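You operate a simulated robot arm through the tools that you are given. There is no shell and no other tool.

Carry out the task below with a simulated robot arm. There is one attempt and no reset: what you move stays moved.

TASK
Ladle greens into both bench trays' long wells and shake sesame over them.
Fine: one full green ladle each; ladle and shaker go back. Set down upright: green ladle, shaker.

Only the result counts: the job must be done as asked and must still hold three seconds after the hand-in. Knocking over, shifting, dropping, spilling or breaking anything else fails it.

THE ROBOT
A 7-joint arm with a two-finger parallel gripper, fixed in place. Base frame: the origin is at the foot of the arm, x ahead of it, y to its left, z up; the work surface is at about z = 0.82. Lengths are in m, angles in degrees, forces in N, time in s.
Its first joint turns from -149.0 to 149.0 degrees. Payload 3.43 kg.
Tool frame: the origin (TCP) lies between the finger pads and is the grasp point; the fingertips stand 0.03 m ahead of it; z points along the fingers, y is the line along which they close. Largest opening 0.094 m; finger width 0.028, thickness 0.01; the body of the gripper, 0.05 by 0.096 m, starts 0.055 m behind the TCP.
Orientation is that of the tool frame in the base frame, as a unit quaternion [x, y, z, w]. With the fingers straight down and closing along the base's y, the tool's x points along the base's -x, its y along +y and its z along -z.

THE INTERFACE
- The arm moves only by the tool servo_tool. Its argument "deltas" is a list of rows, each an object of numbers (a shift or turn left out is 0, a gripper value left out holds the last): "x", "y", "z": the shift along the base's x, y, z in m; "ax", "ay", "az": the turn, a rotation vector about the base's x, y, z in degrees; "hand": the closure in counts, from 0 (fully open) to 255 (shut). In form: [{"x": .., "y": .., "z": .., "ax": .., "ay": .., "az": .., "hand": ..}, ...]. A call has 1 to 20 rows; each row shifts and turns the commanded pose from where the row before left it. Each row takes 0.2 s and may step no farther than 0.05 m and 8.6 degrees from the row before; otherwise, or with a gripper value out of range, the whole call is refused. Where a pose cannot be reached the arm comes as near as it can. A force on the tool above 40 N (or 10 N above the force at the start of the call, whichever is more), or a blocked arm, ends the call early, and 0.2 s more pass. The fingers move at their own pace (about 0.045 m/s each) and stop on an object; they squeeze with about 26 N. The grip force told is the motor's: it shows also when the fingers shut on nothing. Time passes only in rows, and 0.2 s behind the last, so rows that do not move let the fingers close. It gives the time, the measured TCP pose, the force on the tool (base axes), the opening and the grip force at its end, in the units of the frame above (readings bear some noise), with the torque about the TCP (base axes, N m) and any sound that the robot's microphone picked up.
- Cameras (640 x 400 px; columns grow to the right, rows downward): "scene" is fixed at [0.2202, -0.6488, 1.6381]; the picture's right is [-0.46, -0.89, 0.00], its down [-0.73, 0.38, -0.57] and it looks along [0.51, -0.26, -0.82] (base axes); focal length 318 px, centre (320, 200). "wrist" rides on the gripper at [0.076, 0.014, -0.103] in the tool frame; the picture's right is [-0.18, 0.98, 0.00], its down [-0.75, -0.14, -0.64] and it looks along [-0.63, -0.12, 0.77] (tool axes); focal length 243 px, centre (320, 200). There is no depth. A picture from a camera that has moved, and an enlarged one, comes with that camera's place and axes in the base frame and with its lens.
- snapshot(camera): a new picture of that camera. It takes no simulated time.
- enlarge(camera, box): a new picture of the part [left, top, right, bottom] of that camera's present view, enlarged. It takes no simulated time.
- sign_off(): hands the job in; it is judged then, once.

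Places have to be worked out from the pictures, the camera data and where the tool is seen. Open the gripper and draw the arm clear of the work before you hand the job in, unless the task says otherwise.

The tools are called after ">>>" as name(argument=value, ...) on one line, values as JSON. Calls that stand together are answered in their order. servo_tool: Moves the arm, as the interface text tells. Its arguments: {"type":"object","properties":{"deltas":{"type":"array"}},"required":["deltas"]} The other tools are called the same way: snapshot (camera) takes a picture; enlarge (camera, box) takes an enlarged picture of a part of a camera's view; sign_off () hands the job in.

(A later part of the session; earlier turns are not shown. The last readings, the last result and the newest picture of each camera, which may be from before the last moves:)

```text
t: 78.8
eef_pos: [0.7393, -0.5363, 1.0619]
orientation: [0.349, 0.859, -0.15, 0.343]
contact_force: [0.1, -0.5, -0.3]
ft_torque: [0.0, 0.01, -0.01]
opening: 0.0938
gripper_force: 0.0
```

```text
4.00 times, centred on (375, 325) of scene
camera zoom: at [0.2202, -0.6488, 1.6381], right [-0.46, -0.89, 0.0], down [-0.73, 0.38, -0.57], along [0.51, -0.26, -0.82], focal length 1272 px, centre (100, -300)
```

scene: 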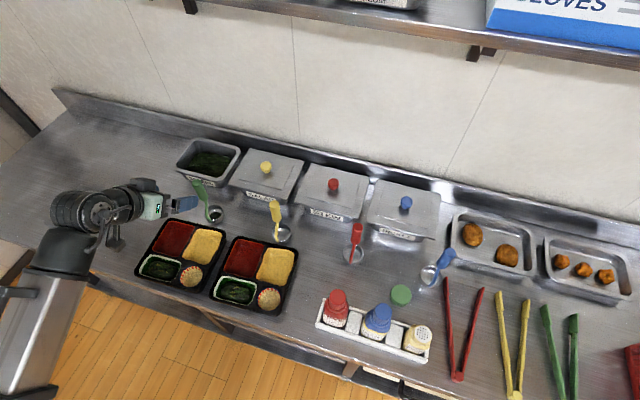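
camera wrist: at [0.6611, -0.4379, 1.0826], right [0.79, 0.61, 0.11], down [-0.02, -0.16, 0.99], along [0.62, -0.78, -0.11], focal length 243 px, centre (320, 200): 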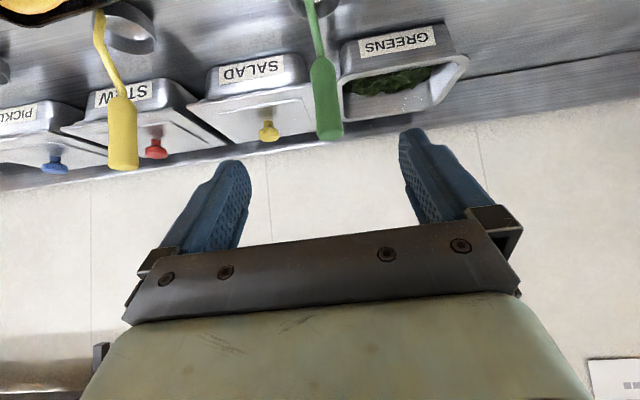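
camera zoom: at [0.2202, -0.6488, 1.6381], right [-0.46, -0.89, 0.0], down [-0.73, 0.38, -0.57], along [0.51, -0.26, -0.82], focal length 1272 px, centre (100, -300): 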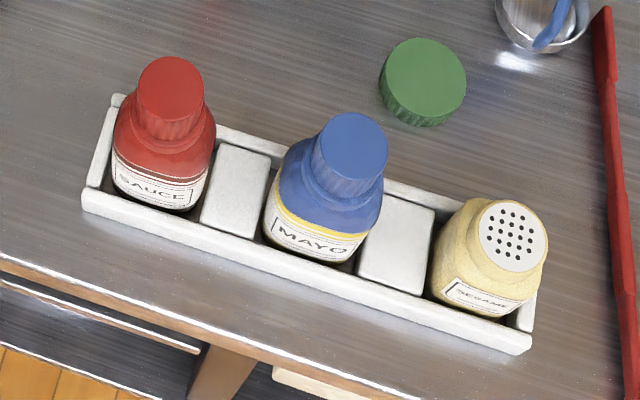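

I'll swing over, high, to a spot behind the rack so the wrist camera can view the shaker from the side for its height and diameter.

>>> servo_tool(deltas=[{"x": -0.02, "y": -0.005, "z": 0.01}, {"x": -0.035, "y": -0.016, "z": 0.01}, {"x": -0.042, "y": -0.02, "z": 0.008}, {"x": -0.042, "y": -0.023}, {"x": -0.037, "y": -0.022}, {"x": -0.037, "y": -0.022}, {"x": -0.037, "y": -0.022}, {"x": -0.037, "y": -0.022}, {"x": -0.037, "y": -0.022}, {"x": -0.037, "y": -0.017}, {"x": -0.037, "y": -0.015}, {"x": -0.037, "y": -0.014}, {"x": -0.037, "y": -0.012}, {"x": -0.037, "y": -0.012}, {"x": -0.037, "y": -0.01}, {"x": -0.03, "y": -0.01}, {"x": -0.02}, {}])

>>> snapshot(camera="wrist")

>>> snapshot(camera="scene")

```text
t: 82.6
eef_pos: [0.1432, -0.7996, 1.0913]
orientation: [0.348, 0.86, -0.149, 0.343]
contact_force: [-0.2, 0.1, -0.6]
ft_torque: [0.0, 0.01, 0.0]
opening: 0.0939
gripper_force: 0.0
```

```text
taken
camera wrist: at [0.0646, -0.7021, 1.1116], right [0.79, 0.61, 0.11], down [-0.02, -0.16, 0.99], along [0.62, -0.78, -0.11], focal length 243 px, centre (320, 200)
```

wrist: 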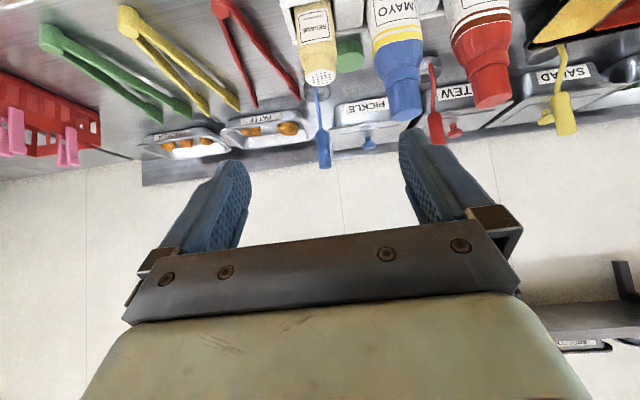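

```text
taken
```

scene: 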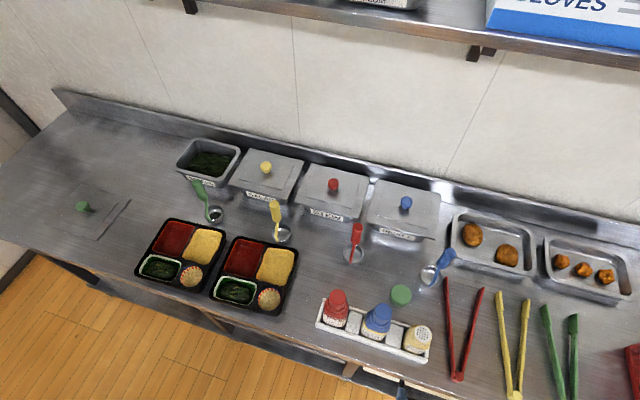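

I can see the shaker from the side (upside down). I enlarge it for measuring.

>>> enlarge(camera="wrist", box=[260, 0, 420, 100])

```text
4.00 times, centred on (340, 50) of wrist
camera zoom: at [0.0646, -0.7021, 1.1116], right [0.79, 0.61, 0.11], down [-0.02, -0.16, 0.99], along [0.62, -0.78, -0.11], focal length 970 px, centre (240, 800)
```

zoom: 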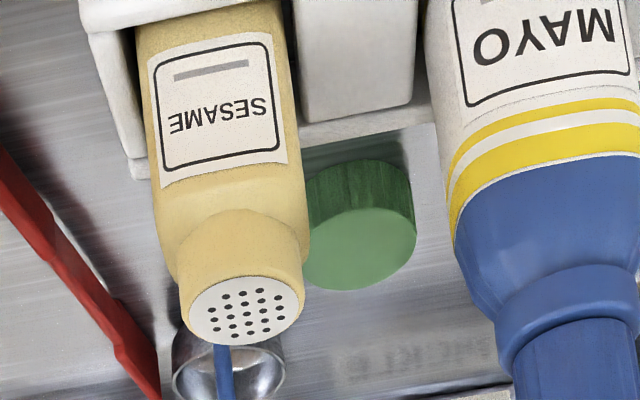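

The shaker's top sits near (0.257, -0.913, 0.922) and its body is about 45 mm wide. To judge the rack wall and block heights I drop back and lower for a level view.

>>> servo_tool(deltas=[{"x": -0.012, "y": 0.0125, "z": -0.02}, {"x": -0.012, "y": 0.0125, "z": -0.028}, {"x": -0.012, "y": 0.0125, "z": -0.03}, {"x": -0.012, "y": 0.0125, "z": -0.03}, {"x": -0.012, "y": 0.0125, "z": -0.03}, {}])

>>> snapshot(camera="wrist")

>>> enlarge(camera="wrist", box=[250, 50, 430, 165])

```text
t: 84.0
eef_pos: [0.0833, -0.7371, 0.9519]
orientation: [0.35, 0.859, -0.151, 0.342]
contact_force: [0.7, 1.1, 1.3]
ft_torque: [0.0, -0.05, -0.03]
opening: 0.0944
gripper_force: 0.0
```

```text
taken
camera wrist: at [0.0042, -0.6391, 0.973], right [0.79, 0.61, 0.11], down [-0.02, -0.16, 0.99], along [0.62, -0.78, -0.11], focal length 243 px, centre (320, 200)
```

wrist: 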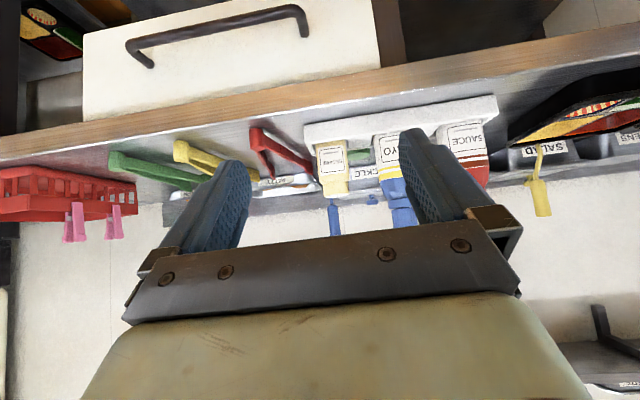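

```text
3.48 times, centred on (340, 108) of wrist
camera zoom: at [0.0042, -0.6391, 0.973], right [0.79, 0.61, 0.11], down [-0.02, -0.16, 0.99], along [0.62, -0.78, -0.11], focal length 844 px, centre (250, 522)
```

zoom: 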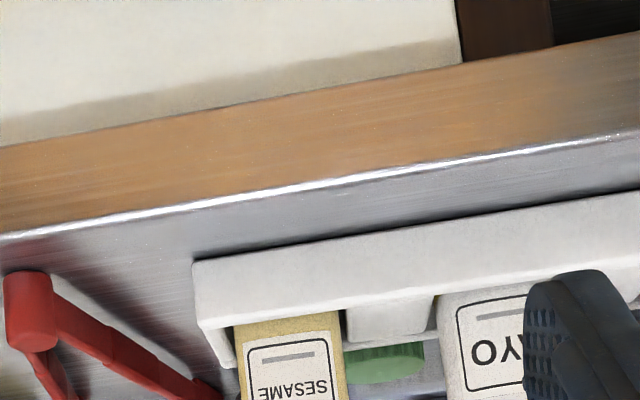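

The rack's wall and blocks top out near z 0.848, so gripping the body at about z 0.885 clears them. Before grasping, I'll test above tray 2, with an empty hand, whether the wrist can roll far enough to invert the shaker; first the move and more pitch.

>>> servo_tool(deltas=[{"z": 0.03}, {"z": 0.04}, {"z": 0.04}, {"z": 0.03, "x": 0.02, "y": 0.005}, {"x": 0.04, "y": 0.0125}, {"x": 0.045, "y": 0.0145}, {"x": 0.045, "y": 0.0145}, {"x": 0.045, "y": 0.0145}, {"x": 0.045, "y": 0.0145}, {"x": 0.045, "y": 0.0145}, {"x": 0.045, "y": 0.0145}, {"x": 0.045, "y": 0.0145}, {"x": 0.045, "y": 0.0145}, {"x": 0.035, "y": 0.011}, {"x": 0.022, "y": 0.0075}, {}])

>>> servo_tool(deltas=[{"ax": -4, "ay": -4}, {"ax": -5, "ay": -5}, {"ax": -5, "ay": -5}, {"ax": -4.4, "ay": -4.4}, {}])

```text
t: 87.4
eef_pos: [0.5607, -0.5861, 1.09]
orientation: [0.349, 0.859, -0.149, 0.343]
contact_force: [0.7, 0.0, 0.6]
ft_torque: [0.02, 0.01, 0.03]
opening: 0.0938
gripper_force: 0.0
```

```text
t: 88.6
eef_pos: [0.5609, -0.5849, 1.0916]
orientation: [0.309, 0.758, -0.227, 0.527]
contact_force: [1.0, 0.1, 0.2]
ft_torque: [-0.02, 0.01, -0.02]
opening: 0.0939
gripper_force: 0.2
```

Pitch is now 70° from vertical. I roll about the tool's own axis in the direction used before, in two stages, watching for reach limits.

>>> servo_tool(deltas=[{"ax": -4.94, "ay": 5.03, "az": 2.55}, {"ax": -4.94, "ay": 5.03, "az": 2.55}, {"ax": -4.94, "ay": 5.03, "az": 2.55}, {"ax": -4.94, "ay": 5.03, "az": 2.55}, {"ax": -4.94, "ay": 5.03, "az": 2.55}, {"ax": -4.94, "ay": 5.03, "az": 2.55}, {"ax": -4.94, "ay": 5.03, "az": 2.55}, {"ax": -4.94, "ay": 5.03, "az": 2.55}, {"ax": -4.94, "ay": 5.03, "az": 2.55}, {"ax": -4.94, "ay": 5.03, "az": 2.55}, {"ax": -4.94, "ay": 5.03, "az": 2.55}, {"ax": -4.94, "ay": 5.03, "az": 2.55}, {}])

>>> servo_tool(deltas=[{"ax": -4.94, "ay": 5.03, "az": 2.55}, {"ax": -4.94, "ay": 5.03, "az": 2.55}, {"ax": -4.94, "ay": 5.03, "az": 2.55}, {"ax": -4.94, "ay": 5.03, "az": 2.55}, {"ax": -4.94, "ay": 5.03, "az": 2.55}, {"ax": -4.94, "ay": 5.03, "az": 2.55}, {"ax": -4.94, "ay": 5.03, "az": 2.55}, {"ax": -4.94, "ay": 5.03, "az": 2.55}, {}])

>>> snapshot(camera="scene")

```text
t: 91.4
eef_pos: [0.5618, -0.5849, 1.0919]
orientation: [-0.318, 0.754, -0.534, 0.21]
contact_force: [-0.4, -0.7, 0.2]
ft_torque: [0.04, -0.02, 0.0]
opening: 0.094
gripper_force: 0.0
```

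```text
t: 93.4
eef_pos: [0.5619, -0.5851, 1.0913]
orientation: [0.651, -0.495, 0.569, 0.084]
contact_force: [0.0, -0.8, 0.7]
ft_torque: [0.01, -0.01, -0.02]
opening: 0.0939
gripper_force: 0.1
```

```text
taken
```

scene: 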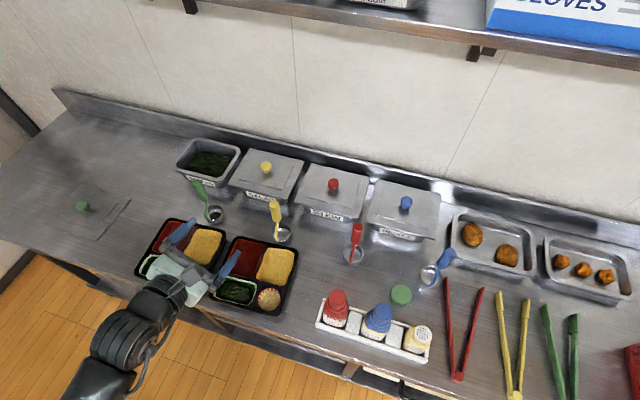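

150° of roll is reached with no limit. I roll on to 180° and use the now upper wrist camera to look at tray 2.

>>> servo_tool(deltas=[{"ax": -4.94, "ay": 5.03, "az": 2.55}, {"ax": -4.94, "ay": 5.03, "az": 2.55}, {"ax": -4.94, "ay": 5.03, "az": 2.55}, {"ax": -4.94, "ay": 5.03, "az": 2.55}, {}])

>>> snapshot(camera="wrist")

```text
t: 94.6
eef_pos: [0.6061, -0.5424, 1.0862]
orientation: [0.748, -0.326, 0.527, 0.239]
contact_force: [0.5, 0.5, 0.3]
ft_torque: [0.01, 0.03, 0.0]
opening: 0.094
gripper_force: 0.1
out of reach, approached as far as the arm can: row 3, 4
```

```text
taken
camera wrist: at [0.5484, -0.4993, 1.1929], right [-0.77, -0.62, -0.16], down [-0.48, 0.72, -0.5], along [0.42, -0.31, -0.85], focal length 243 px, centre (320, 200)
```

wrist: 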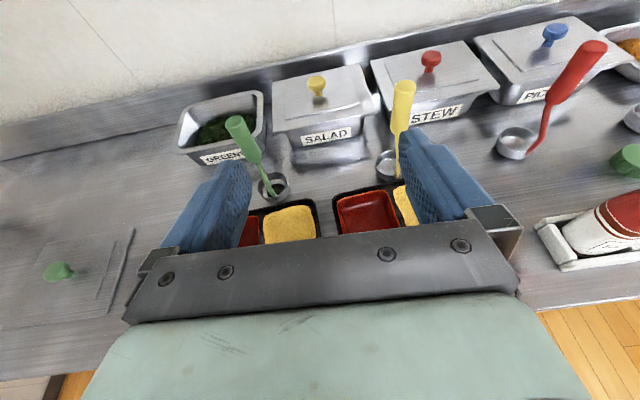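

The roll limit lies near 165° this way, which is ample (with more pitch it gives about 150° of tilt). I now reverse the roll gently to come out of the limit.

>>> servo_tool(deltas=[{"ax": 2.5, "ay": -2.5, "az": -1.3}, {"ax": 2.5, "ay": -2.5, "az": -1.3}, {"ax": 2.5, "ay": -2.5, "az": -1.3}, {"ax": 2.5, "ay": -2.5, "az": -1.3}, {"ax": 2.5, "ay": -2.5, "az": -1.3}, {}])

```text
t: 96.0
eef_pos: [0.6099, -0.5411, 1.0878]
orientation: [0.697, -0.43, 0.557, 0.139]
contact_force: [0.2, 0.0, 0.4]
ft_torque: [-0.02, 0.01, 0.01]
opening: 0.0941
gripper_force: 0.2
out of reach, approached as far as the arm can: row 1
```

The arm is back under control with the tool direction kept. I unroll while moving, high, toward a pre-grasp spot behind the shaker.

>>> servo_tool(deltas=[{"ax": 4.94, "ay": -5.06, "az": -2.56}, {"ax": 4.94, "ay": -5.06, "az": -2.56}, {"ax": 4.94, "ay": -5.06, "az": -2.56, "x": -0.015, "y": -0.01}, {"ax": 4.94, "ay": -5.06, "az": -2.56, "x": -0.022, "y": -0.01425}, {"ax": 4.94, "ay": -5.06, "az": -2.56, "x": -0.022, "y": -0.01425}, {"ax": 4.94, "ay": -5.06, "az": -2.56, "x": -0.022, "y": -0.01425}, {"ax": 4.94, "ay": -5.06, "az": -2.56, "x": -0.025, "y": -0.01625}, {"ax": 4.94, "ay": -5.06, "az": -2.56, "x": -0.025, "y": -0.01625}, {"ax": 4.94, "ay": -5.06, "az": -2.56, "x": -0.025, "y": -0.01625}, {"ax": 4.94, "ay": -5.06, "az": -2.56, "x": -0.025, "y": -0.01625}, {"ax": 4.94, "ay": -5.06, "az": -2.56, "x": -0.025, "y": -0.01625}, {"ax": 4.94, "ay": -5.06, "az": -2.56, "x": -0.025, "y": -0.01625}, {"ax": 4.94, "ay": -5.06, "az": -2.56, "x": -0.025, "y": -0.01625}, {"ax": 4.94, "ay": -5.06, "az": -2.56, "x": -0.025, "y": -0.01625}, {"ax": 4.94, "ay": -5.06, "az": -2.56, "x": -0.025, "y": -0.01625}, {"ax": 4.94, "ay": -5.06, "az": -2.56, "x": -0.025, "y": -0.01625}, {"ax": 4.94, "ay": -5.06, "az": -2.56, "x": -0.025, "y": -0.01625}, {"ax": 4.94, "ay": -5.06, "az": -2.56, "x": -0.025, "y": -0.01625}, {"ax": 4.94, "ay": -5.06, "az": -2.56, "x": -0.025, "y": -0.01625}, {}])

```text
t: 100.2
eef_pos: [0.203, -0.8042, 1.086]
orientation: [0.186, 0.798, -0.308, 0.484]
contact_force: [1.1, -0.9, -0.1]
ft_torque: [0.02, 0.01, 0.03]
opening: 0.0941
gripper_force: 0.0
```

About 19° of roll remains. I finish levelling the fingers, set the opening to about 7.5 cm, and settle behind the shaker.

>>> servo_tool(deltas=[{"ax": 4.25, "ay": -4.35, "az": -2.22, "x": -0.011, "y": -0.0075, "z": -0.012, "hand": 51}, {"ax": 4.25, "ay": -4.35, "az": -2.22, "x": -0.011, "y": -0.0075, "z": -0.012}, {"ax": 4.25, "ay": -4.35, "az": -2.22, "x": -0.01, "y": -0.007, "z": -0.012}, {}])

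>>> snapshot(camera="wrist")

```text
t: 101.2
eef_pos: [0.1712, -0.8254, 1.0492]
orientation: [0.319, 0.754, -0.224, 0.529]
contact_force: [0.3, -0.1, 0.4]
ft_torque: [0.01, -0.01, 0.0]
opening: 0.075
gripper_force: 0.1
```

```text
taken
camera wrist: at [0.0959, -0.7285, 1.0134], right [0.75, 0.64, 0.17], down [-0.34, 0.15, 0.93], along [0.57, -0.75, 0.33], focal length 243 px, centre (320, 200)
```

wrist: 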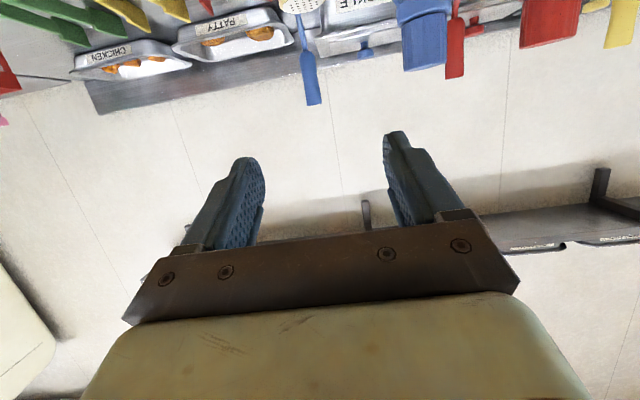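

The fingers are level and aligned with the bench. I lower to the shaker's grip height, still in front of the rack.

>>> servo_tool(deltas=[{"z": -0.025}, {"z": -0.03}, {"z": -0.03}, {"z": -0.025}, {"z": -0.01}, {}])

>>> snapshot(camera="wrist")

>>> snapshot(camera="scene")

```text
t: 102.6
eef_pos: [0.1701, -0.8248, 0.9306]
orientation: [0.319, 0.754, -0.224, 0.529]
contact_force: [-0.2, 0.1, 0.3]
ft_torque: [0.01, -0.02, 0.0]
opening: 0.0753
gripper_force: 0.0
```

```text
taken
camera wrist: at [0.0959, -0.7285, 0.8932], right [0.75, 0.64, 0.17], down [-0.34, 0.15, 0.93], along [0.57, -0.75, 0.33], focal length 243 px, centre (320, 200)
```

wrist: 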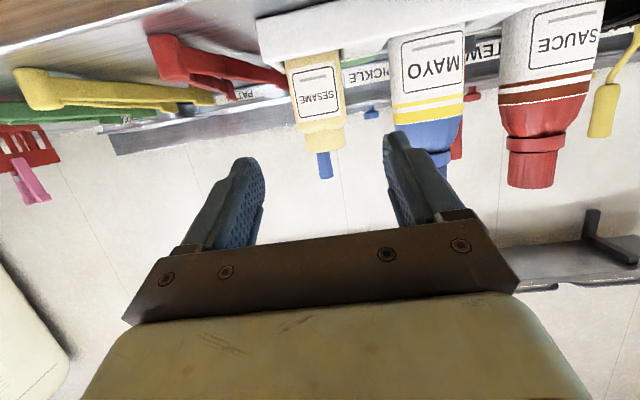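

```text
taken
```

scene: 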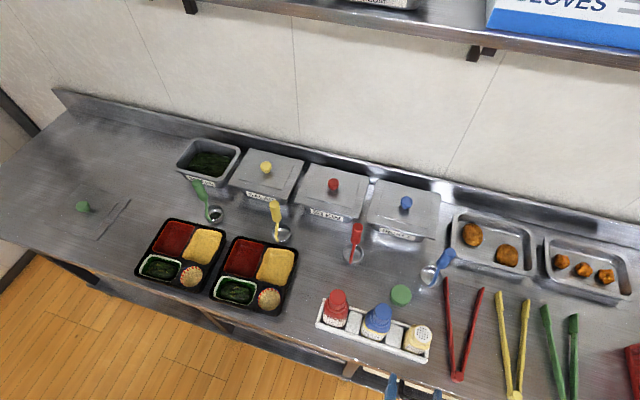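

The shaker is seen nearly side-on now. I enlarge it to fix its centre line and heights.

>>> enlarge(camera="wrist", box=[250, 10, 410, 160])

```text
2.67 times, centred on (330, 85) of wrist
camera zoom: at [0.0959, -0.7285, 0.8932], right [0.75, 0.64, 0.17], down [-0.34, 0.15, 0.93], along [0.57, -0.75, 0.33], focal length 647 px, centre (293, 507)
```

zoom: 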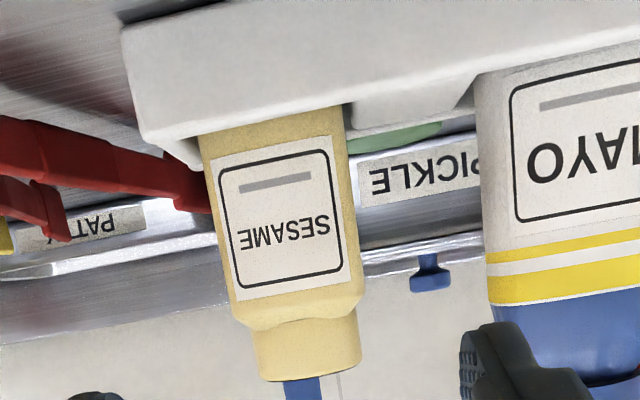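

The tool axis lines up with the shaker's centre within about 1 mm, with clearance to the mayo bottle and the rack blocks. I advance 13 cm along the tool axis.

>>> servo_tool(deltas=[{"x": 0.0112, "y": -0.0117, "z": -0.0058}, {"x": 0.0122, "y": -0.0126, "z": -0.0063}, {"x": 0.0122, "y": -0.0126, "z": -0.0063}, {"x": 0.0122, "y": -0.0126, "z": -0.0063}, {"x": 0.0122, "y": -0.0126, "z": -0.0063}, {"x": 0.0122, "y": -0.0126, "z": -0.0063}, {"x": 0.0122, "y": -0.0126, "z": -0.0063}, {}])

>>> snapshot(camera="wrist")

>>> enlarge(camera="scene", box=[340, 290, 460, 390])

```text
t: 104.4
eef_pos: [0.2542, -0.9126, 0.8865]
orientation: [0.318, 0.755, -0.223, 0.529]
contact_force: [-0.2, -1.6, 0.5]
ft_torque: [-0.02, 0.0, 0.02]
opening: 0.0754
gripper_force: 0.1
```

```text
taken
camera wrist: at [0.1798, -0.816, 0.8497], right [0.75, 0.64, 0.17], down [-0.34, 0.15, 0.93], along [0.57, -0.75, 0.33], focal length 243 px, centre (320, 200)
```

wrist: 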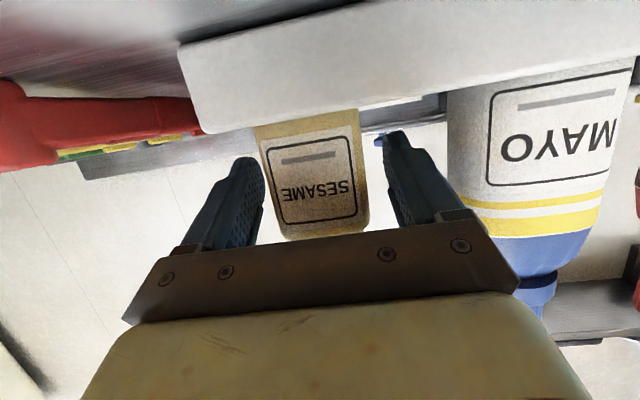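

```text
4.00 times, centred on (400, 340) of scene
camera zoom: at [0.2202, -0.6488, 1.6381], right [-0.46, -0.89, 0.0], down [-0.73, 0.38, -0.57], along [0.51, -0.26, -0.82], focal length 1272 px, centre (0, -360)
```

zoom: 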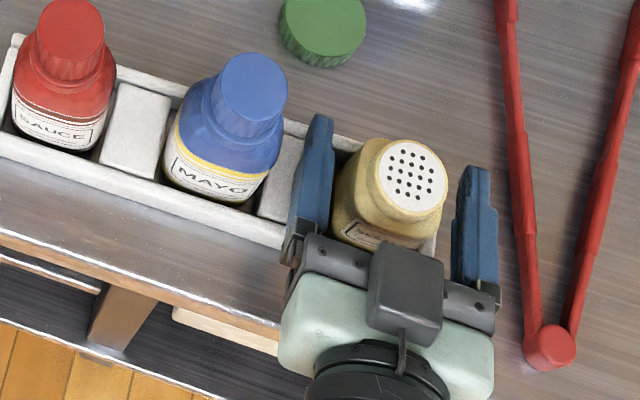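

The shaker stands squarely between the fingers. I close on it.

>>> servo_tool(deltas=[{"hand": 255}, {}, {}, {}, {}])

>>> enlarge(camera="scene", box=[340, 290, 460, 390])

```text
t: 105.6
eef_pos: [0.2544, -0.914, 0.8871]
orientation: [0.318, 0.754, -0.224, 0.529]
contact_force: [0.9, -0.1, -0.1]
ft_torque: [-0.04, 0.02, -0.02]
opening: 0.0506
gripper_force: 26.1
```

```text
4.00 times, centred on (400, 340) of scene
camera zoom: at [0.2202, -0.6488, 1.6381], right [-0.46, -0.89, 0.0], down [-0.73, 0.38, -0.57], along [0.51, -0.26, -0.82], focal length 1272 px, centre (0, -360)
```

zoom: 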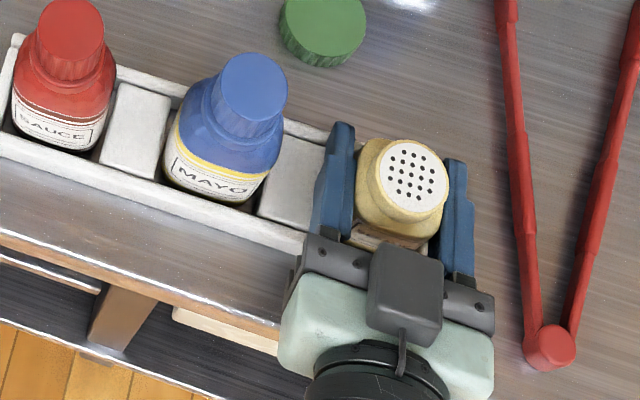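

Gripped at 50.6 mm width. I lift straight up out of the rack.

>>> servo_tool(deltas=[{"z": 0.008}, {"z": 0.015}, {"z": 0.02}, {"z": 0.03}, {"z": 0.035}, {"z": 0.035}, {"z": 0.03}, {}])

>>> enlarge(camera="scene", box=[300, 260, 480, 390])

>>> snapshot(camera="wrist")

```text
t: 107.4
eef_pos: [0.2557, -0.9118, 1.0604]
orientation: [0.319, 0.754, -0.224, 0.528]
contact_force: [0.8, 0.2, -0.8]
ft_torque: [0.02, 0.0, -0.04]
opening: 0.0509
gripper_force: 26.2
```

```text
3.08 times, centred on (390, 325) of scene
camera zoom: at [0.2202, -0.6488, 1.6381], right [-0.46, -0.89, 0.0], down [-0.73, 0.38, -0.57], along [0.51, -0.26, -0.82], focal length 978 px, centre (105, -185)
```

zoom: 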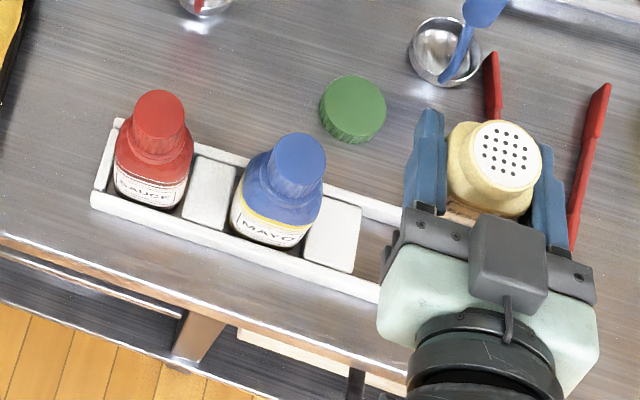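

```text
taken
camera wrist: at [0.1809, -0.8159, 1.0233], right [0.75, 0.64, 0.17], down [-0.34, 0.15, 0.93], along [0.57, -0.75, 0.33], focal length 243 px, centre (320, 200)
```

wrist: 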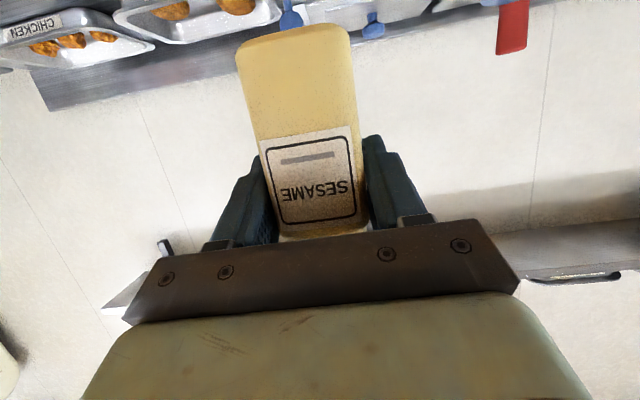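

The shaker is out and upright. I raise it further to clear the bottles and carry it upright to tray 2's long well.

>>> servo_tool(deltas=[{"z": 0.02}, {"z": 0.02, "x": 0.005, "y": 0.005}, {"x": 0.015, "y": 0.015}, {"x": 0.022, "y": 0.022}, {"x": 0.026, "y": 0.0255}, {"x": 0.026, "y": 0.0255}, {"x": 0.026, "y": 0.0255}, {"x": 0.026, "y": 0.0255}, {"x": 0.026, "y": 0.0255}, {"x": 0.026, "y": 0.0255}, {"x": 0.026, "y": 0.0255}, {"x": 0.026, "y": 0.0255}, {"x": 0.026, "y": 0.0255}, {"x": 0.02, "y": 0.0195}, {"x": 0.0118, "y": 0.0108}, {}])

>>> snapshot(camera="scene")

```text
t: 110.8
eef_pos: [0.5636, -0.6111, 1.1004]
orientation: [0.318, 0.754, -0.224, 0.529]
contact_force: [0.0, -0.6, -1.2]
ft_torque: [0.0, -0.01, -0.03]
opening: 0.0506
gripper_force: 25.8
```

```text
taken
```

scene: 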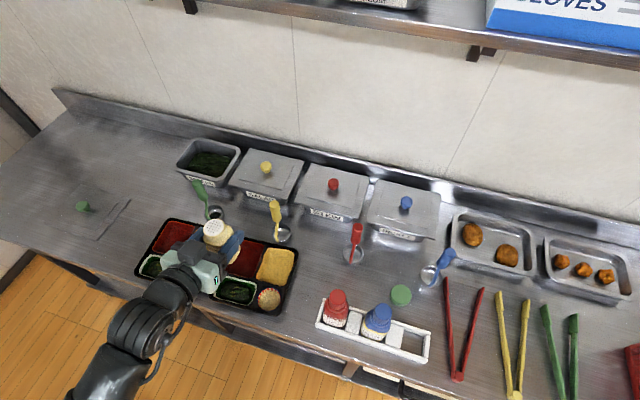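

The upright shaker is over tray 2's long well. I lower it and start rolling it over, pausing before it passes horizontal.

>>> servo_tool(deltas=[{"z": -0.025, "x": -0.0035, "y": 0.0035}, {"z": -0.03, "x": -0.0035, "y": 0.0035}, {"z": -0.025}, {"ax": -4.94, "ay": 5.06, "az": 2.56}, {"ax": -4.94, "ay": 5.06, "az": 2.56}, {"ax": -4.94, "ay": 5.06, "az": 2.56}, {"ax": -4.94, "ay": 5.06, "az": 2.56}, {"ax": -4.94, "ay": 5.06, "az": 2.56}, {"ax": -4.94, "ay": 5.06, "az": 2.56}, {"ax": -4.94, "ay": 5.06, "az": 2.56}, {"ax": -4.94, "ay": 5.06, "az": 2.56}, {}])

>>> enlarge(camera="scene", box=[130, 190, 310, 320])

```text
t: 113.4
eef_pos: [0.5568, -0.604, 1.0194]
orientation: [-0.104, 0.812, -0.459, 0.345]
contact_force: [0.1, 0.5, -1.4]
ft_torque: [0.02, -0.04, -0.04]
opening: 0.0508
gripper_force: 26.3
```

```text
3.08 times, centred on (220, 255) of scene
camera zoom: at [0.2202, -0.6488, 1.6381], right [-0.46, -0.89, 0.0], down [-0.73, 0.38, -0.57], along [0.51, -0.26, -0.82], focal length 978 px, centre (628, 31)
```

zoom: 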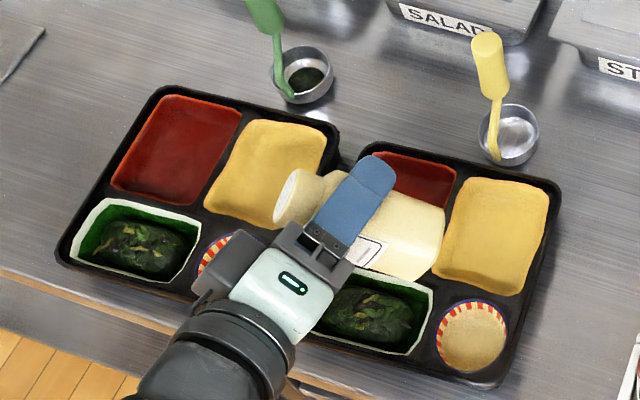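

The geometry agrees with plan. I continue the roll to 150° while lowering to about z 0.96 so the holes end close over the well.

>>> servo_tool(deltas=[{"ax": -4.94, "ay": 5.06, "az": 2.56, "z": -0.006}, {"ax": -4.94, "ay": 5.06, "az": 2.56, "z": -0.006}, {"ax": -4.94, "ay": 5.06, "az": 2.56, "z": -0.006}, {"ax": -4.94, "ay": 5.06, "az": 2.56, "z": -0.006}, {"ax": -4.94, "ay": 5.06, "az": 2.56, "z": -0.006}, {"ax": -4.94, "ay": 5.06, "az": 2.56, "z": -0.006, "x": 0.001, "y": -0.001}, {"ax": -4.94, "ay": 5.06, "az": 2.56, "z": -0.006, "x": 0.001, "y": -0.001}, {"ax": -4.94, "ay": 5.06, "az": 2.56, "z": -0.006, "x": 0.001, "y": -0.001}, {"ax": -4.94, "ay": 5.06, "az": 2.56, "z": -0.006, "x": 0.001, "y": -0.001}, {"ax": -4.94, "ay": 5.06, "az": 2.56, "z": -0.006, "x": 0.001, "y": -0.001}, {"ax": -4.94, "ay": 5.06, "az": 2.56, "x": 0.001, "y": -0.001}, {"ax": -4.94, "ay": 5.06, "az": 2.56, "x": 0.001, "y": -0.001}, {}])

>>> enlarge(camera="scene", box=[150, 220, 310, 335])

>>> snapshot(camera="wrist")

```text
t: 116.2
eef_pos: [0.5623, -0.6109, 0.9592]
orientation: [0.649, -0.498, 0.569, 0.081]
contact_force: [0.1, 0.0, -0.8]
ft_torque: [0.0, 0.03, -0.05]
opening: 0.0505
gripper_force: 25.8
```

```text
3.48 times, centred on (230, 278) of scene
camera zoom: at [0.2202, -0.6488, 1.6381], right [-0.46, -0.89, 0.0], down [-0.73, 0.38, -0.57], along [0.51, -0.26, -0.82], focal length 1106 px, centre (633, -70)
```

zoom: 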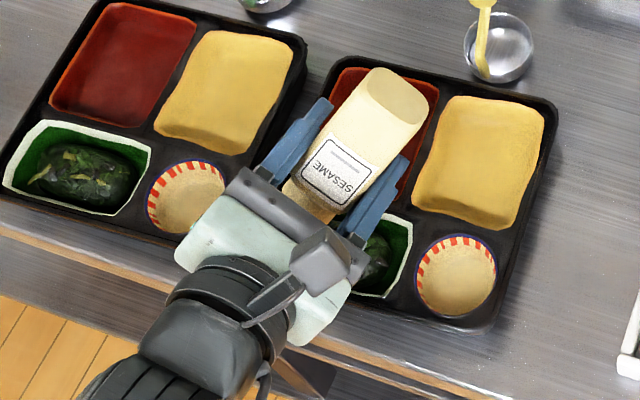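

```text
taken
camera wrist: at [0.4743, -0.592, 1.05], right [-0.7, -0.38, -0.61], down [-0.21, 0.92, -0.33], along [0.68, -0.11, -0.72], focal length 243 px, centre (320, 200)
```

wrist: 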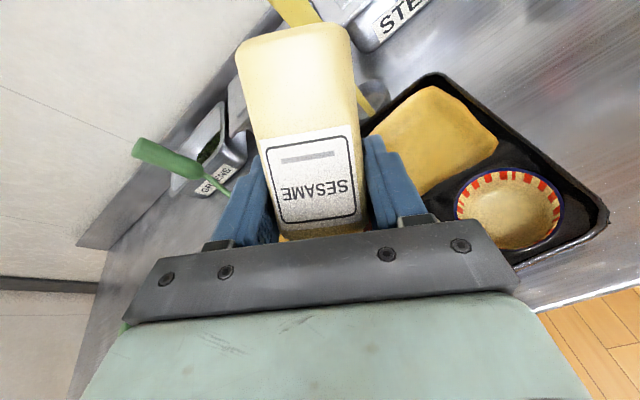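

The shaker is inverted about 130° with its holes over the well's centre. I pitch it up 15° more (to about 148° of tilt), recentre, then give the first few vertical shakes.

>>> servo_tool(deltas=[{"ax": -5.3, "ay": -5.3, "x": -0.005, "y": 0.005, "z": -0.004}, {"ax": -5.3, "ay": -5.3, "x": -0.005, "y": 0.005, "z": -0.004}, {}])

>>> enlarge(camera="scene", box=[150, 220, 310, 335])

```text
t: 117.0
eef_pos: [0.5706, -0.5861, 0.9609]
orientation: [0.579, -0.46, 0.665, 0.103]
contact_force: [-0.4, 0.9, -0.9]
ft_torque: [0.04, -0.03, 0.0]
opening: 0.051
gripper_force: 25.9
out of reach, approached as far as the arm can: row 2
```

```text
3.48 times, centred on (230, 278) of scene
camera zoom: at [0.2202, -0.6488, 1.6381], right [-0.46, -0.89, 0.0], down [-0.73, 0.38, -0.57], along [0.51, -0.26, -0.82], focal length 1106 px, centre (633, -70)
```

zoom: 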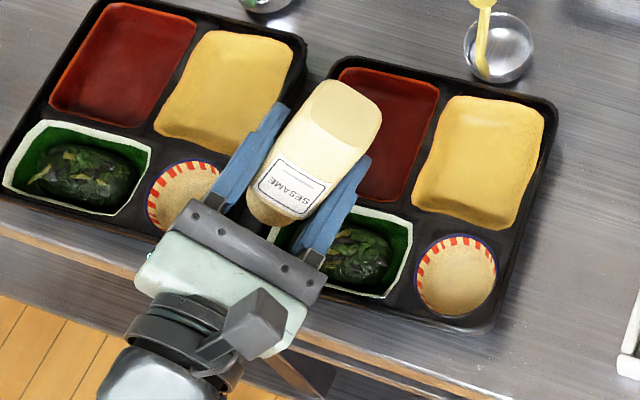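

The last pitch row hit a reach limit and shifted the hand 2 cm left. I ease the pitch back about 6° and recentre over the well.

>>> servo_tool(deltas=[{"ax": 2.1, "ay": 2.1, "x": -0.003, "y": -0.006}, {"ax": 2.1, "ay": 2.1, "x": -0.004, "y": -0.007}, {"x": -0.003, "y": -0.006}, {}])

>>> enlarge(camera="scene", box=[150, 220, 310, 335])

```text
t: 118.0
eef_pos: [0.5664, -0.6009, 0.9634]
orientation: [0.609, -0.473, 0.63, 0.091]
contact_force: [0.3, 0.2, -0.7]
ft_torque: [-0.03, 0.01, -0.02]
opening: 0.0508
gripper_force: 25.5
out of reach, approached as far as the arm can: row 1
```

```text
3.48 times, centred on (230, 278) of scene
camera zoom: at [0.2202, -0.6488, 1.6381], right [-0.46, -0.89, 0.0], down [-0.73, 0.38, -0.57], along [0.51, -0.26, -0.82], focal length 1106 px, centre (633, -70)
```

zoom: 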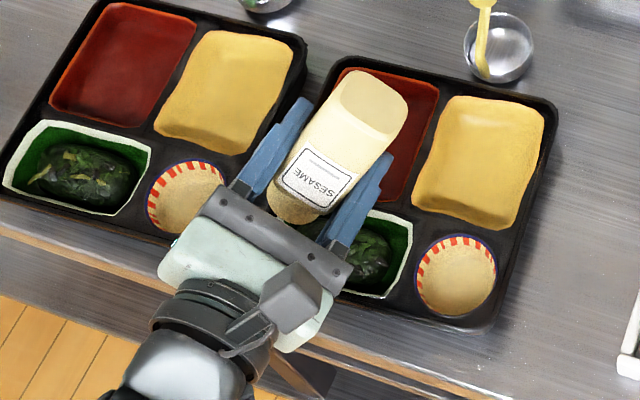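

Tilt is now about 137° with the holes about 9 mm left of the well's centre. I shift to centre, lower 2 cm, and look before shaking.

>>> servo_tool(deltas=[{"x": -0.0045, "y": -0.0045, "z": -0.007}, {"x": -0.004, "y": -0.004, "z": -0.007}, {"z": -0.006}, {}])

>>> enlarge(camera="scene", box=[190, 235, 290, 320])

>>> snapshot(camera="wrist")

```text
t: 119.0
eef_pos: [0.5686, -0.5994, 0.9494]
orientation: [0.608, -0.475, 0.629, 0.092]
contact_force: [1.0, -0.1, -0.9]
ft_torque: [-0.02, 0.02, -0.02]
opening: 0.0505
gripper_force: 25.8
out of reach, approached as far as the arm can: row 1, 2
```

```text
4.71 times, centred on (240, 278) of scene
camera zoom: at [0.2202, -0.6488, 1.6381], right [-0.46, -0.89, 0.0], down [-0.73, 0.38, -0.57], along [0.51, -0.26, -0.82], focal length 1496 px, centre (696, -165)
```

zoom: 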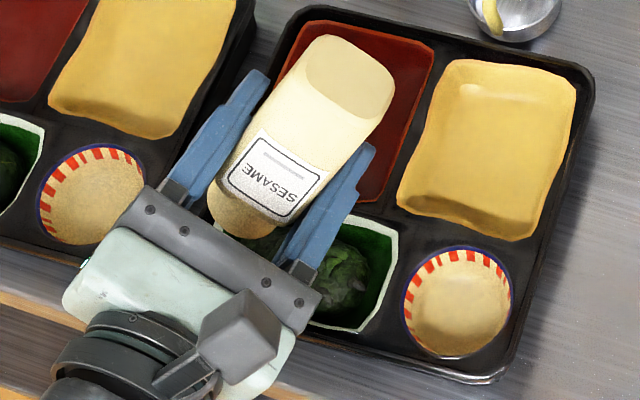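

```text
taken
camera wrist: at [0.4709, -0.5718, 1.0268], right [-0.64, -0.44, -0.63], down [-0.16, 0.88, -0.45], along [0.76, -0.19, -0.63], focal length 243 px, centre (320, 200)
```

wrist: 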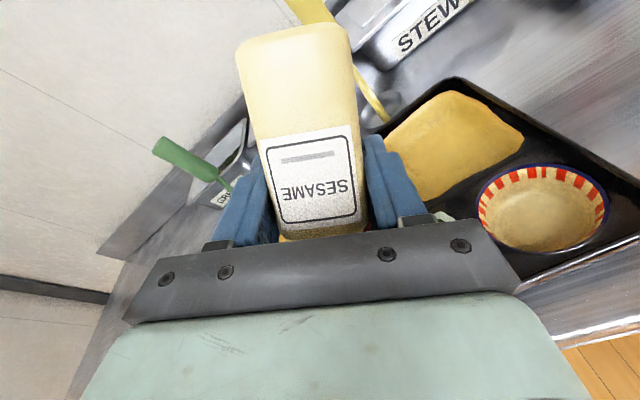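

The arm can't go further with this pitch. I return to the 70° pitch that reached cleanly (tilt about 130°), recentred so the holes sit over the well's middle.

>>> servo_tool(deltas=[{"ax": 3.2, "ay": 3.2}, {"ax": 3.2, "ay": 3.2, "x": -0.001, "y": -0.006}, {"x": -0.002, "y": -0.006}, {}])

>>> enlarge(camera="scene", box=[190, 235, 290, 320])

```text
t: 120.0
eef_pos: [0.5638, -0.6129, 0.9479]
orientation: [0.649, -0.499, 0.569, 0.079]
contact_force: [-0.8, -0.2, -0.9]
ft_torque: [-0.01, -0.01, -0.01]
opening: 0.0508
gripper_force: 26.0
```

```text
4.71 times, centred on (240, 278) of scene
camera zoom: at [0.2202, -0.6488, 1.6381], right [-0.46, -0.89, 0.0], down [-0.73, 0.38, -0.57], along [0.51, -0.26, -0.82], focal length 1496 px, centre (696, -165)
```

zoom: 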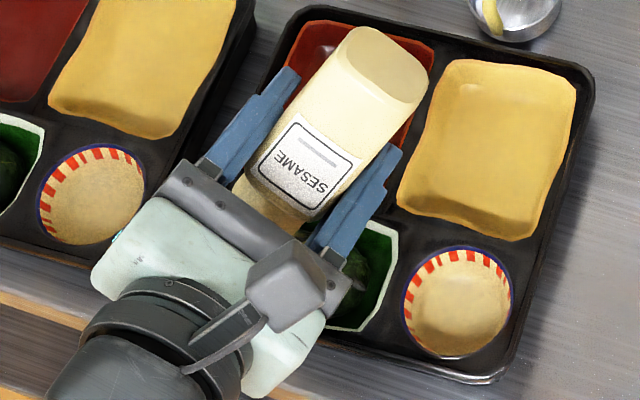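

The holes are now at about (0.561, -0.586, 0.924), right over the well's centre. I give a first set of vertical shakes and then look.

>>> servo_tool(deltas=[{"z": 0.025}, {"z": -0.025}, {"z": 0.025}, {"z": -0.025}, {"z": 0.025}, {"z": -0.025}, {}])

>>> enlarge(camera="scene", box=[190, 235, 290, 320])

>>> enlarge(camera="scene", box=[225, 265, 275, 310])

```text
t: 121.6
eef_pos: [0.563, -0.6143, 0.9491]
orientation: [0.648, -0.5, 0.569, 0.08]
contact_force: [0.3, -0.2, -0.6]
ft_torque: [0.04, 0.0, 0.03]
opening: 0.0507
gripper_force: 26.1
```

```text
4.71 times, centred on (240, 278) of scene
camera zoom: at [0.2202, -0.6488, 1.6381], right [-0.46, -0.89, 0.0], down [-0.73, 0.38, -0.57], along [0.51, -0.26, -0.82], focal length 1496 px, centre (696, -165)
```

zoom: 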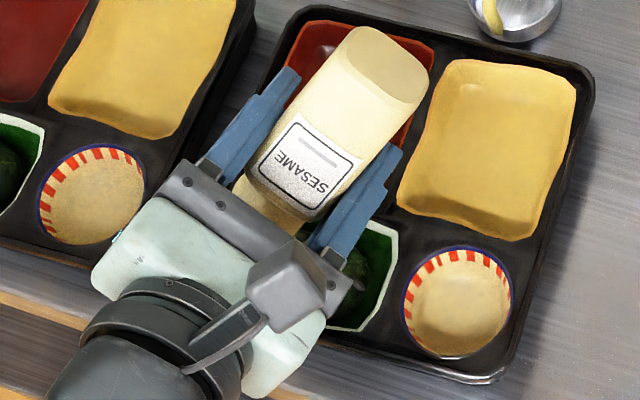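

```text
8.89 times, centred on (250, 288) of scene
camera zoom: at [0.2202, -0.6488, 1.6381], right [-0.46, -0.89, 0.0], down [-0.73, 0.38, -0.57], along [0.51, -0.26, -0.82], focal length 2826 px, centre (942, -578)
```

zoom: 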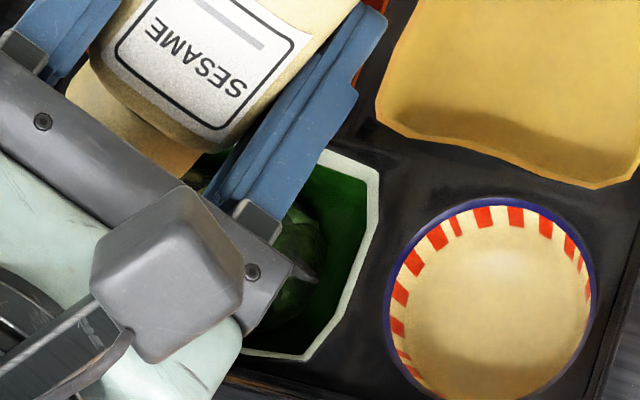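

The hand hides the well and no sound was reported, so I'll shake harder (4.5 cm strokes) before looking.

>>> servo_tool(deltas=[{"z": 0.04}, {"z": -0.04}, {"z": 0.045}, {"z": -0.045}, {"z": 0.045}, {"z": -0.045}, {"z": 0.045}, {"z": -0.045}, {}])

>>> enlarge(camera="scene", box=[225, 265, 275, 310])

>>> snapshot(camera="wrist")

```text
t: 123.6
eef_pos: [0.565, -0.6136, 0.9476]
orientation: [0.648, -0.499, 0.569, 0.081]
contact_force: [-0.1, 0.8, -1.3]
ft_torque: [-0.03, -0.06, 0.0]
opening: 0.051
gripper_force: 26.0
```

```text
8.89 times, centred on (250, 288) of scene
camera zoom: at [0.2202, -0.6488, 1.6381], right [-0.46, -0.89, 0.0], down [-0.73, 0.38, -0.57], along [0.51, -0.26, -0.82], focal length 2826 px, centre (942, -578)
```

zoom: 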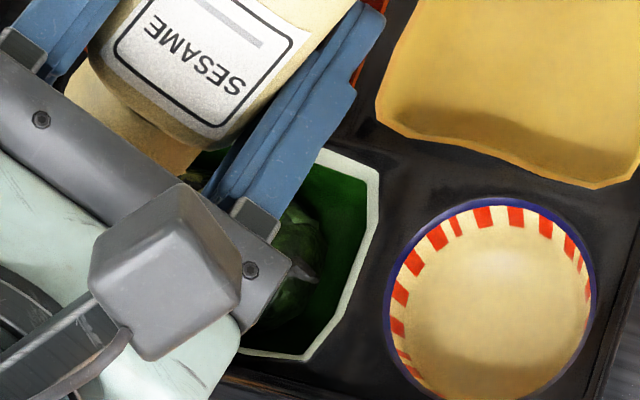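

```text
taken
camera wrist: at [0.4762, -0.5949, 1.0388], right [-0.7, -0.38, -0.61], down [-0.21, 0.92, -0.33], along [0.68, -0.11, -0.72], focal length 243 px, centre (320, 200)
```

wrist: 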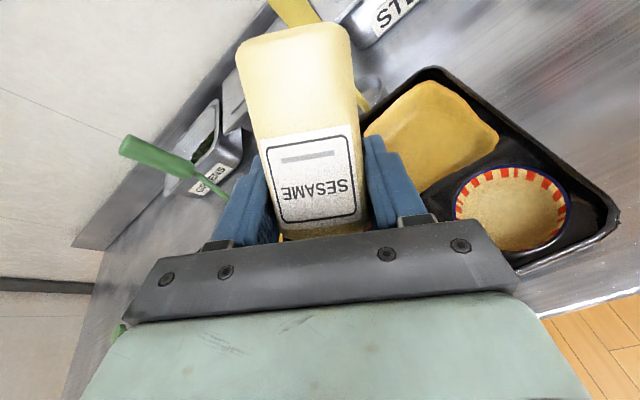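

I can't see the greens from here, so I roll back past horizontal over the well (where nothing can stray) and rise to check what has landed.

>>> servo_tool(deltas=[{"ax": 4.94, "ay": -5.06, "az": -2.56, "z": 0.006}, {"ax": 4.94, "ay": -5.06, "az": -2.56, "z": 0.006}, {"ax": 4.94, "ay": -5.06, "az": -2.56, "z": 0.006}, {"ax": 4.94, "ay": -5.06, "az": -2.56, "z": 0.006}, {"ax": 4.94, "ay": -5.06, "az": -2.56, "z": 0.006}, {"ax": 4.94, "ay": -5.06, "az": -2.56, "z": 0.006}, {"ax": 4.94, "ay": -5.06, "az": -2.56, "z": 0.006}, {"ax": 4.94, "ay": -5.06, "az": -2.56, "z": 0.006}, {"ax": 4.94, "ay": -5.06, "az": -2.56, "z": 0.006}, {"ax": 4.94, "ay": -5.06, "az": -2.56, "z": 0.006}, {"ax": 4.94, "ay": -5.06, "az": -2.56, "z": 0.006}, {"ax": 4.94, "ay": -5.06, "az": -2.56, "z": 0.006}, {"ax": 4.94, "ay": -5.06, "az": -2.56, "z": 0.01}, {"ax": 4.94, "ay": -5.06, "az": -2.56, "z": 0.01}, {}])

>>> enlarge(camera="scene", box=[130, 200, 310, 330])

>>> enlarge(camera="scene", box=[205, 262, 275, 312])

```text
t: 126.8
eef_pos: [0.564, -0.613, 1.0412]
orientation: [0.005, 0.819, -0.409, 0.403]
contact_force: [-0.7, -0.1, -0.4]
ft_torque: [0.01, -0.03, 0.02]
opening: 0.0509
gripper_force: 26.0
```

```text
3.08 times, centred on (220, 265) of scene
camera zoom: at [0.2202, -0.6488, 1.6381], right [-0.46, -0.89, 0.0], down [-0.73, 0.38, -0.57], along [0.51, -0.26, -0.82], focal length 978 px, centre (628, 0)
```

zoom: 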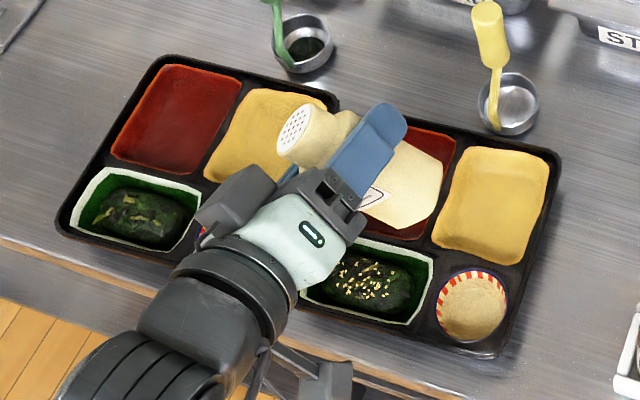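

```text
8.00 times, centred on (240, 287) of scene
camera zoom: at [0.2202, -0.6488, 1.6381], right [-0.46, -0.89, 0.0], down [-0.73, 0.38, -0.57], along [0.51, -0.26, -0.82], focal length 2543 px, centre (960, -496)
```

zoom: 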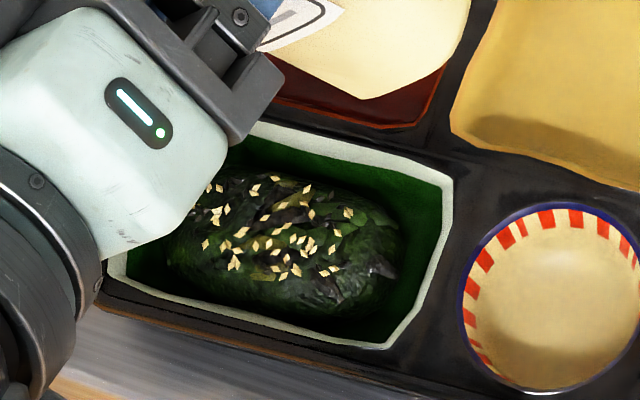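

Sesame is lying nicely on tray 2's greens, all inside the well. I finish turning the shaker upright and carry it to tray 1, also yawing the tool about 15° so the arm has the same wrist geometry there.

>>> servo_tool(deltas=[{"ax": 4.94, "ay": -5.06, "az": -2.56, "z": 0.005}, {"ax": 4.94, "ay": -5.06, "az": -2.56, "z": 0.005}, {"ax": 4.94, "ay": -5.06, "az": -2.56, "z": 0.005}, {"ax": 4.94, "ay": -5.06, "az": -2.56, "z": 0.005}, {"ax": 4.94, "ay": -5.06, "az": -2.56}, {"ax": 4.94, "ay": -5.06, "az": -2.56}, {}, {"x": 0.012, "y": 0.012}, {"x": 0.02, "y": 0.0205}, {"x": 0.0245, "y": 0.025}, {"x": 0.0245, "y": 0.025, "az": 5}, {"x": 0.0245, "y": 0.025, "az": 5}, {"x": 0.0245, "y": 0.025, "az": 4.7}, {"x": 0.017, "y": 0.0175}, {"x": 0.008, "y": 0.009}, {}])

>>> snapshot(camera="scene")

>>> enlarge(camera="scene", box=[205, 262, 305, 322])

```text
t: 130.2
eef_pos: [0.7193, -0.455, 1.0599]
orientation: [0.218, 0.789, -0.153, 0.553]
contact_force: [0.0, 0.1, 0.3]
ft_torque: [0.01, 0.01, -0.02]
opening: 0.0507
gripper_force: 26.0
```

```text
taken
```

scene: 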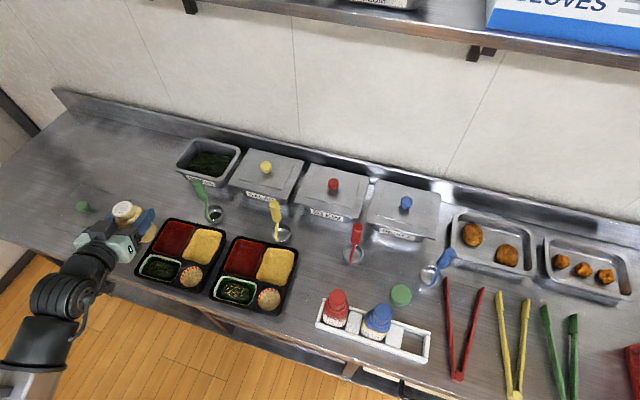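

```text
6.40 times, centred on (255, 292) of scene
camera zoom: at [0.2202, -0.6488, 1.6381], right [-0.46, -0.89, 0.0], down [-0.73, 0.38, -0.57], along [0.51, -0.26, -0.82], focal length 2034 px, centre (736, -389)
```

zoom: 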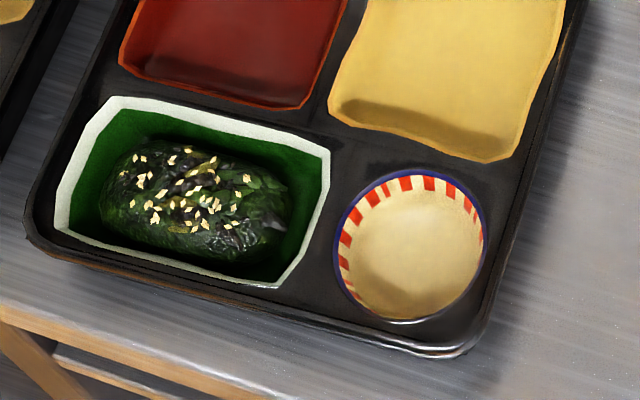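

Tray 2's well is well sprinkled with nothing stray. Over tray 1 now, I lower and roll the shaker part way, then check alignment.

>>> servo_tool(deltas=[{"z": -0.02}, {"z": -0.02}, {"ax": -6.06, "ay": 3.64, "az": 2.56}, {"ax": -6.06, "ay": 3.64, "az": 2.56}, {"ax": -6.06, "ay": 3.64, "az": 2.56}, {"ax": -6.06, "ay": 3.64, "az": 2.56}, {"ax": -6.06, "ay": 3.64, "az": 2.56}, {"ax": -6.06, "ay": 3.64, "az": 2.56}, {"ax": -6.06, "ay": 3.64, "az": 2.56}, {"ax": -6.06, "ay": 3.64, "az": 2.56}, {}])

>>> enlarge(camera="scene", box=[70, 180, 250, 310])

```text
t: 132.6
eef_pos: [0.7188, -0.4544, 1.0205]
orientation: [-0.208, 0.792, -0.411, 0.401]
contact_force: [-0.2, 0.0, -0.3]
ft_torque: [-0.02, -0.02, -0.01]
opening: 0.0506
gripper_force: 26.2
```

```text
3.08 times, centred on (160, 245) of scene
camera zoom: at [0.2202, -0.6488, 1.6381], right [-0.46, -0.89, 0.0], down [-0.73, 0.38, -0.57], along [0.51, -0.26, -0.82], focal length 978 px, centre (812, 62)
```

zoom: 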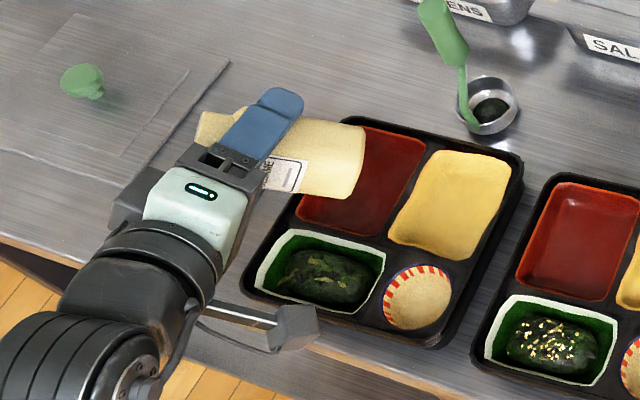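

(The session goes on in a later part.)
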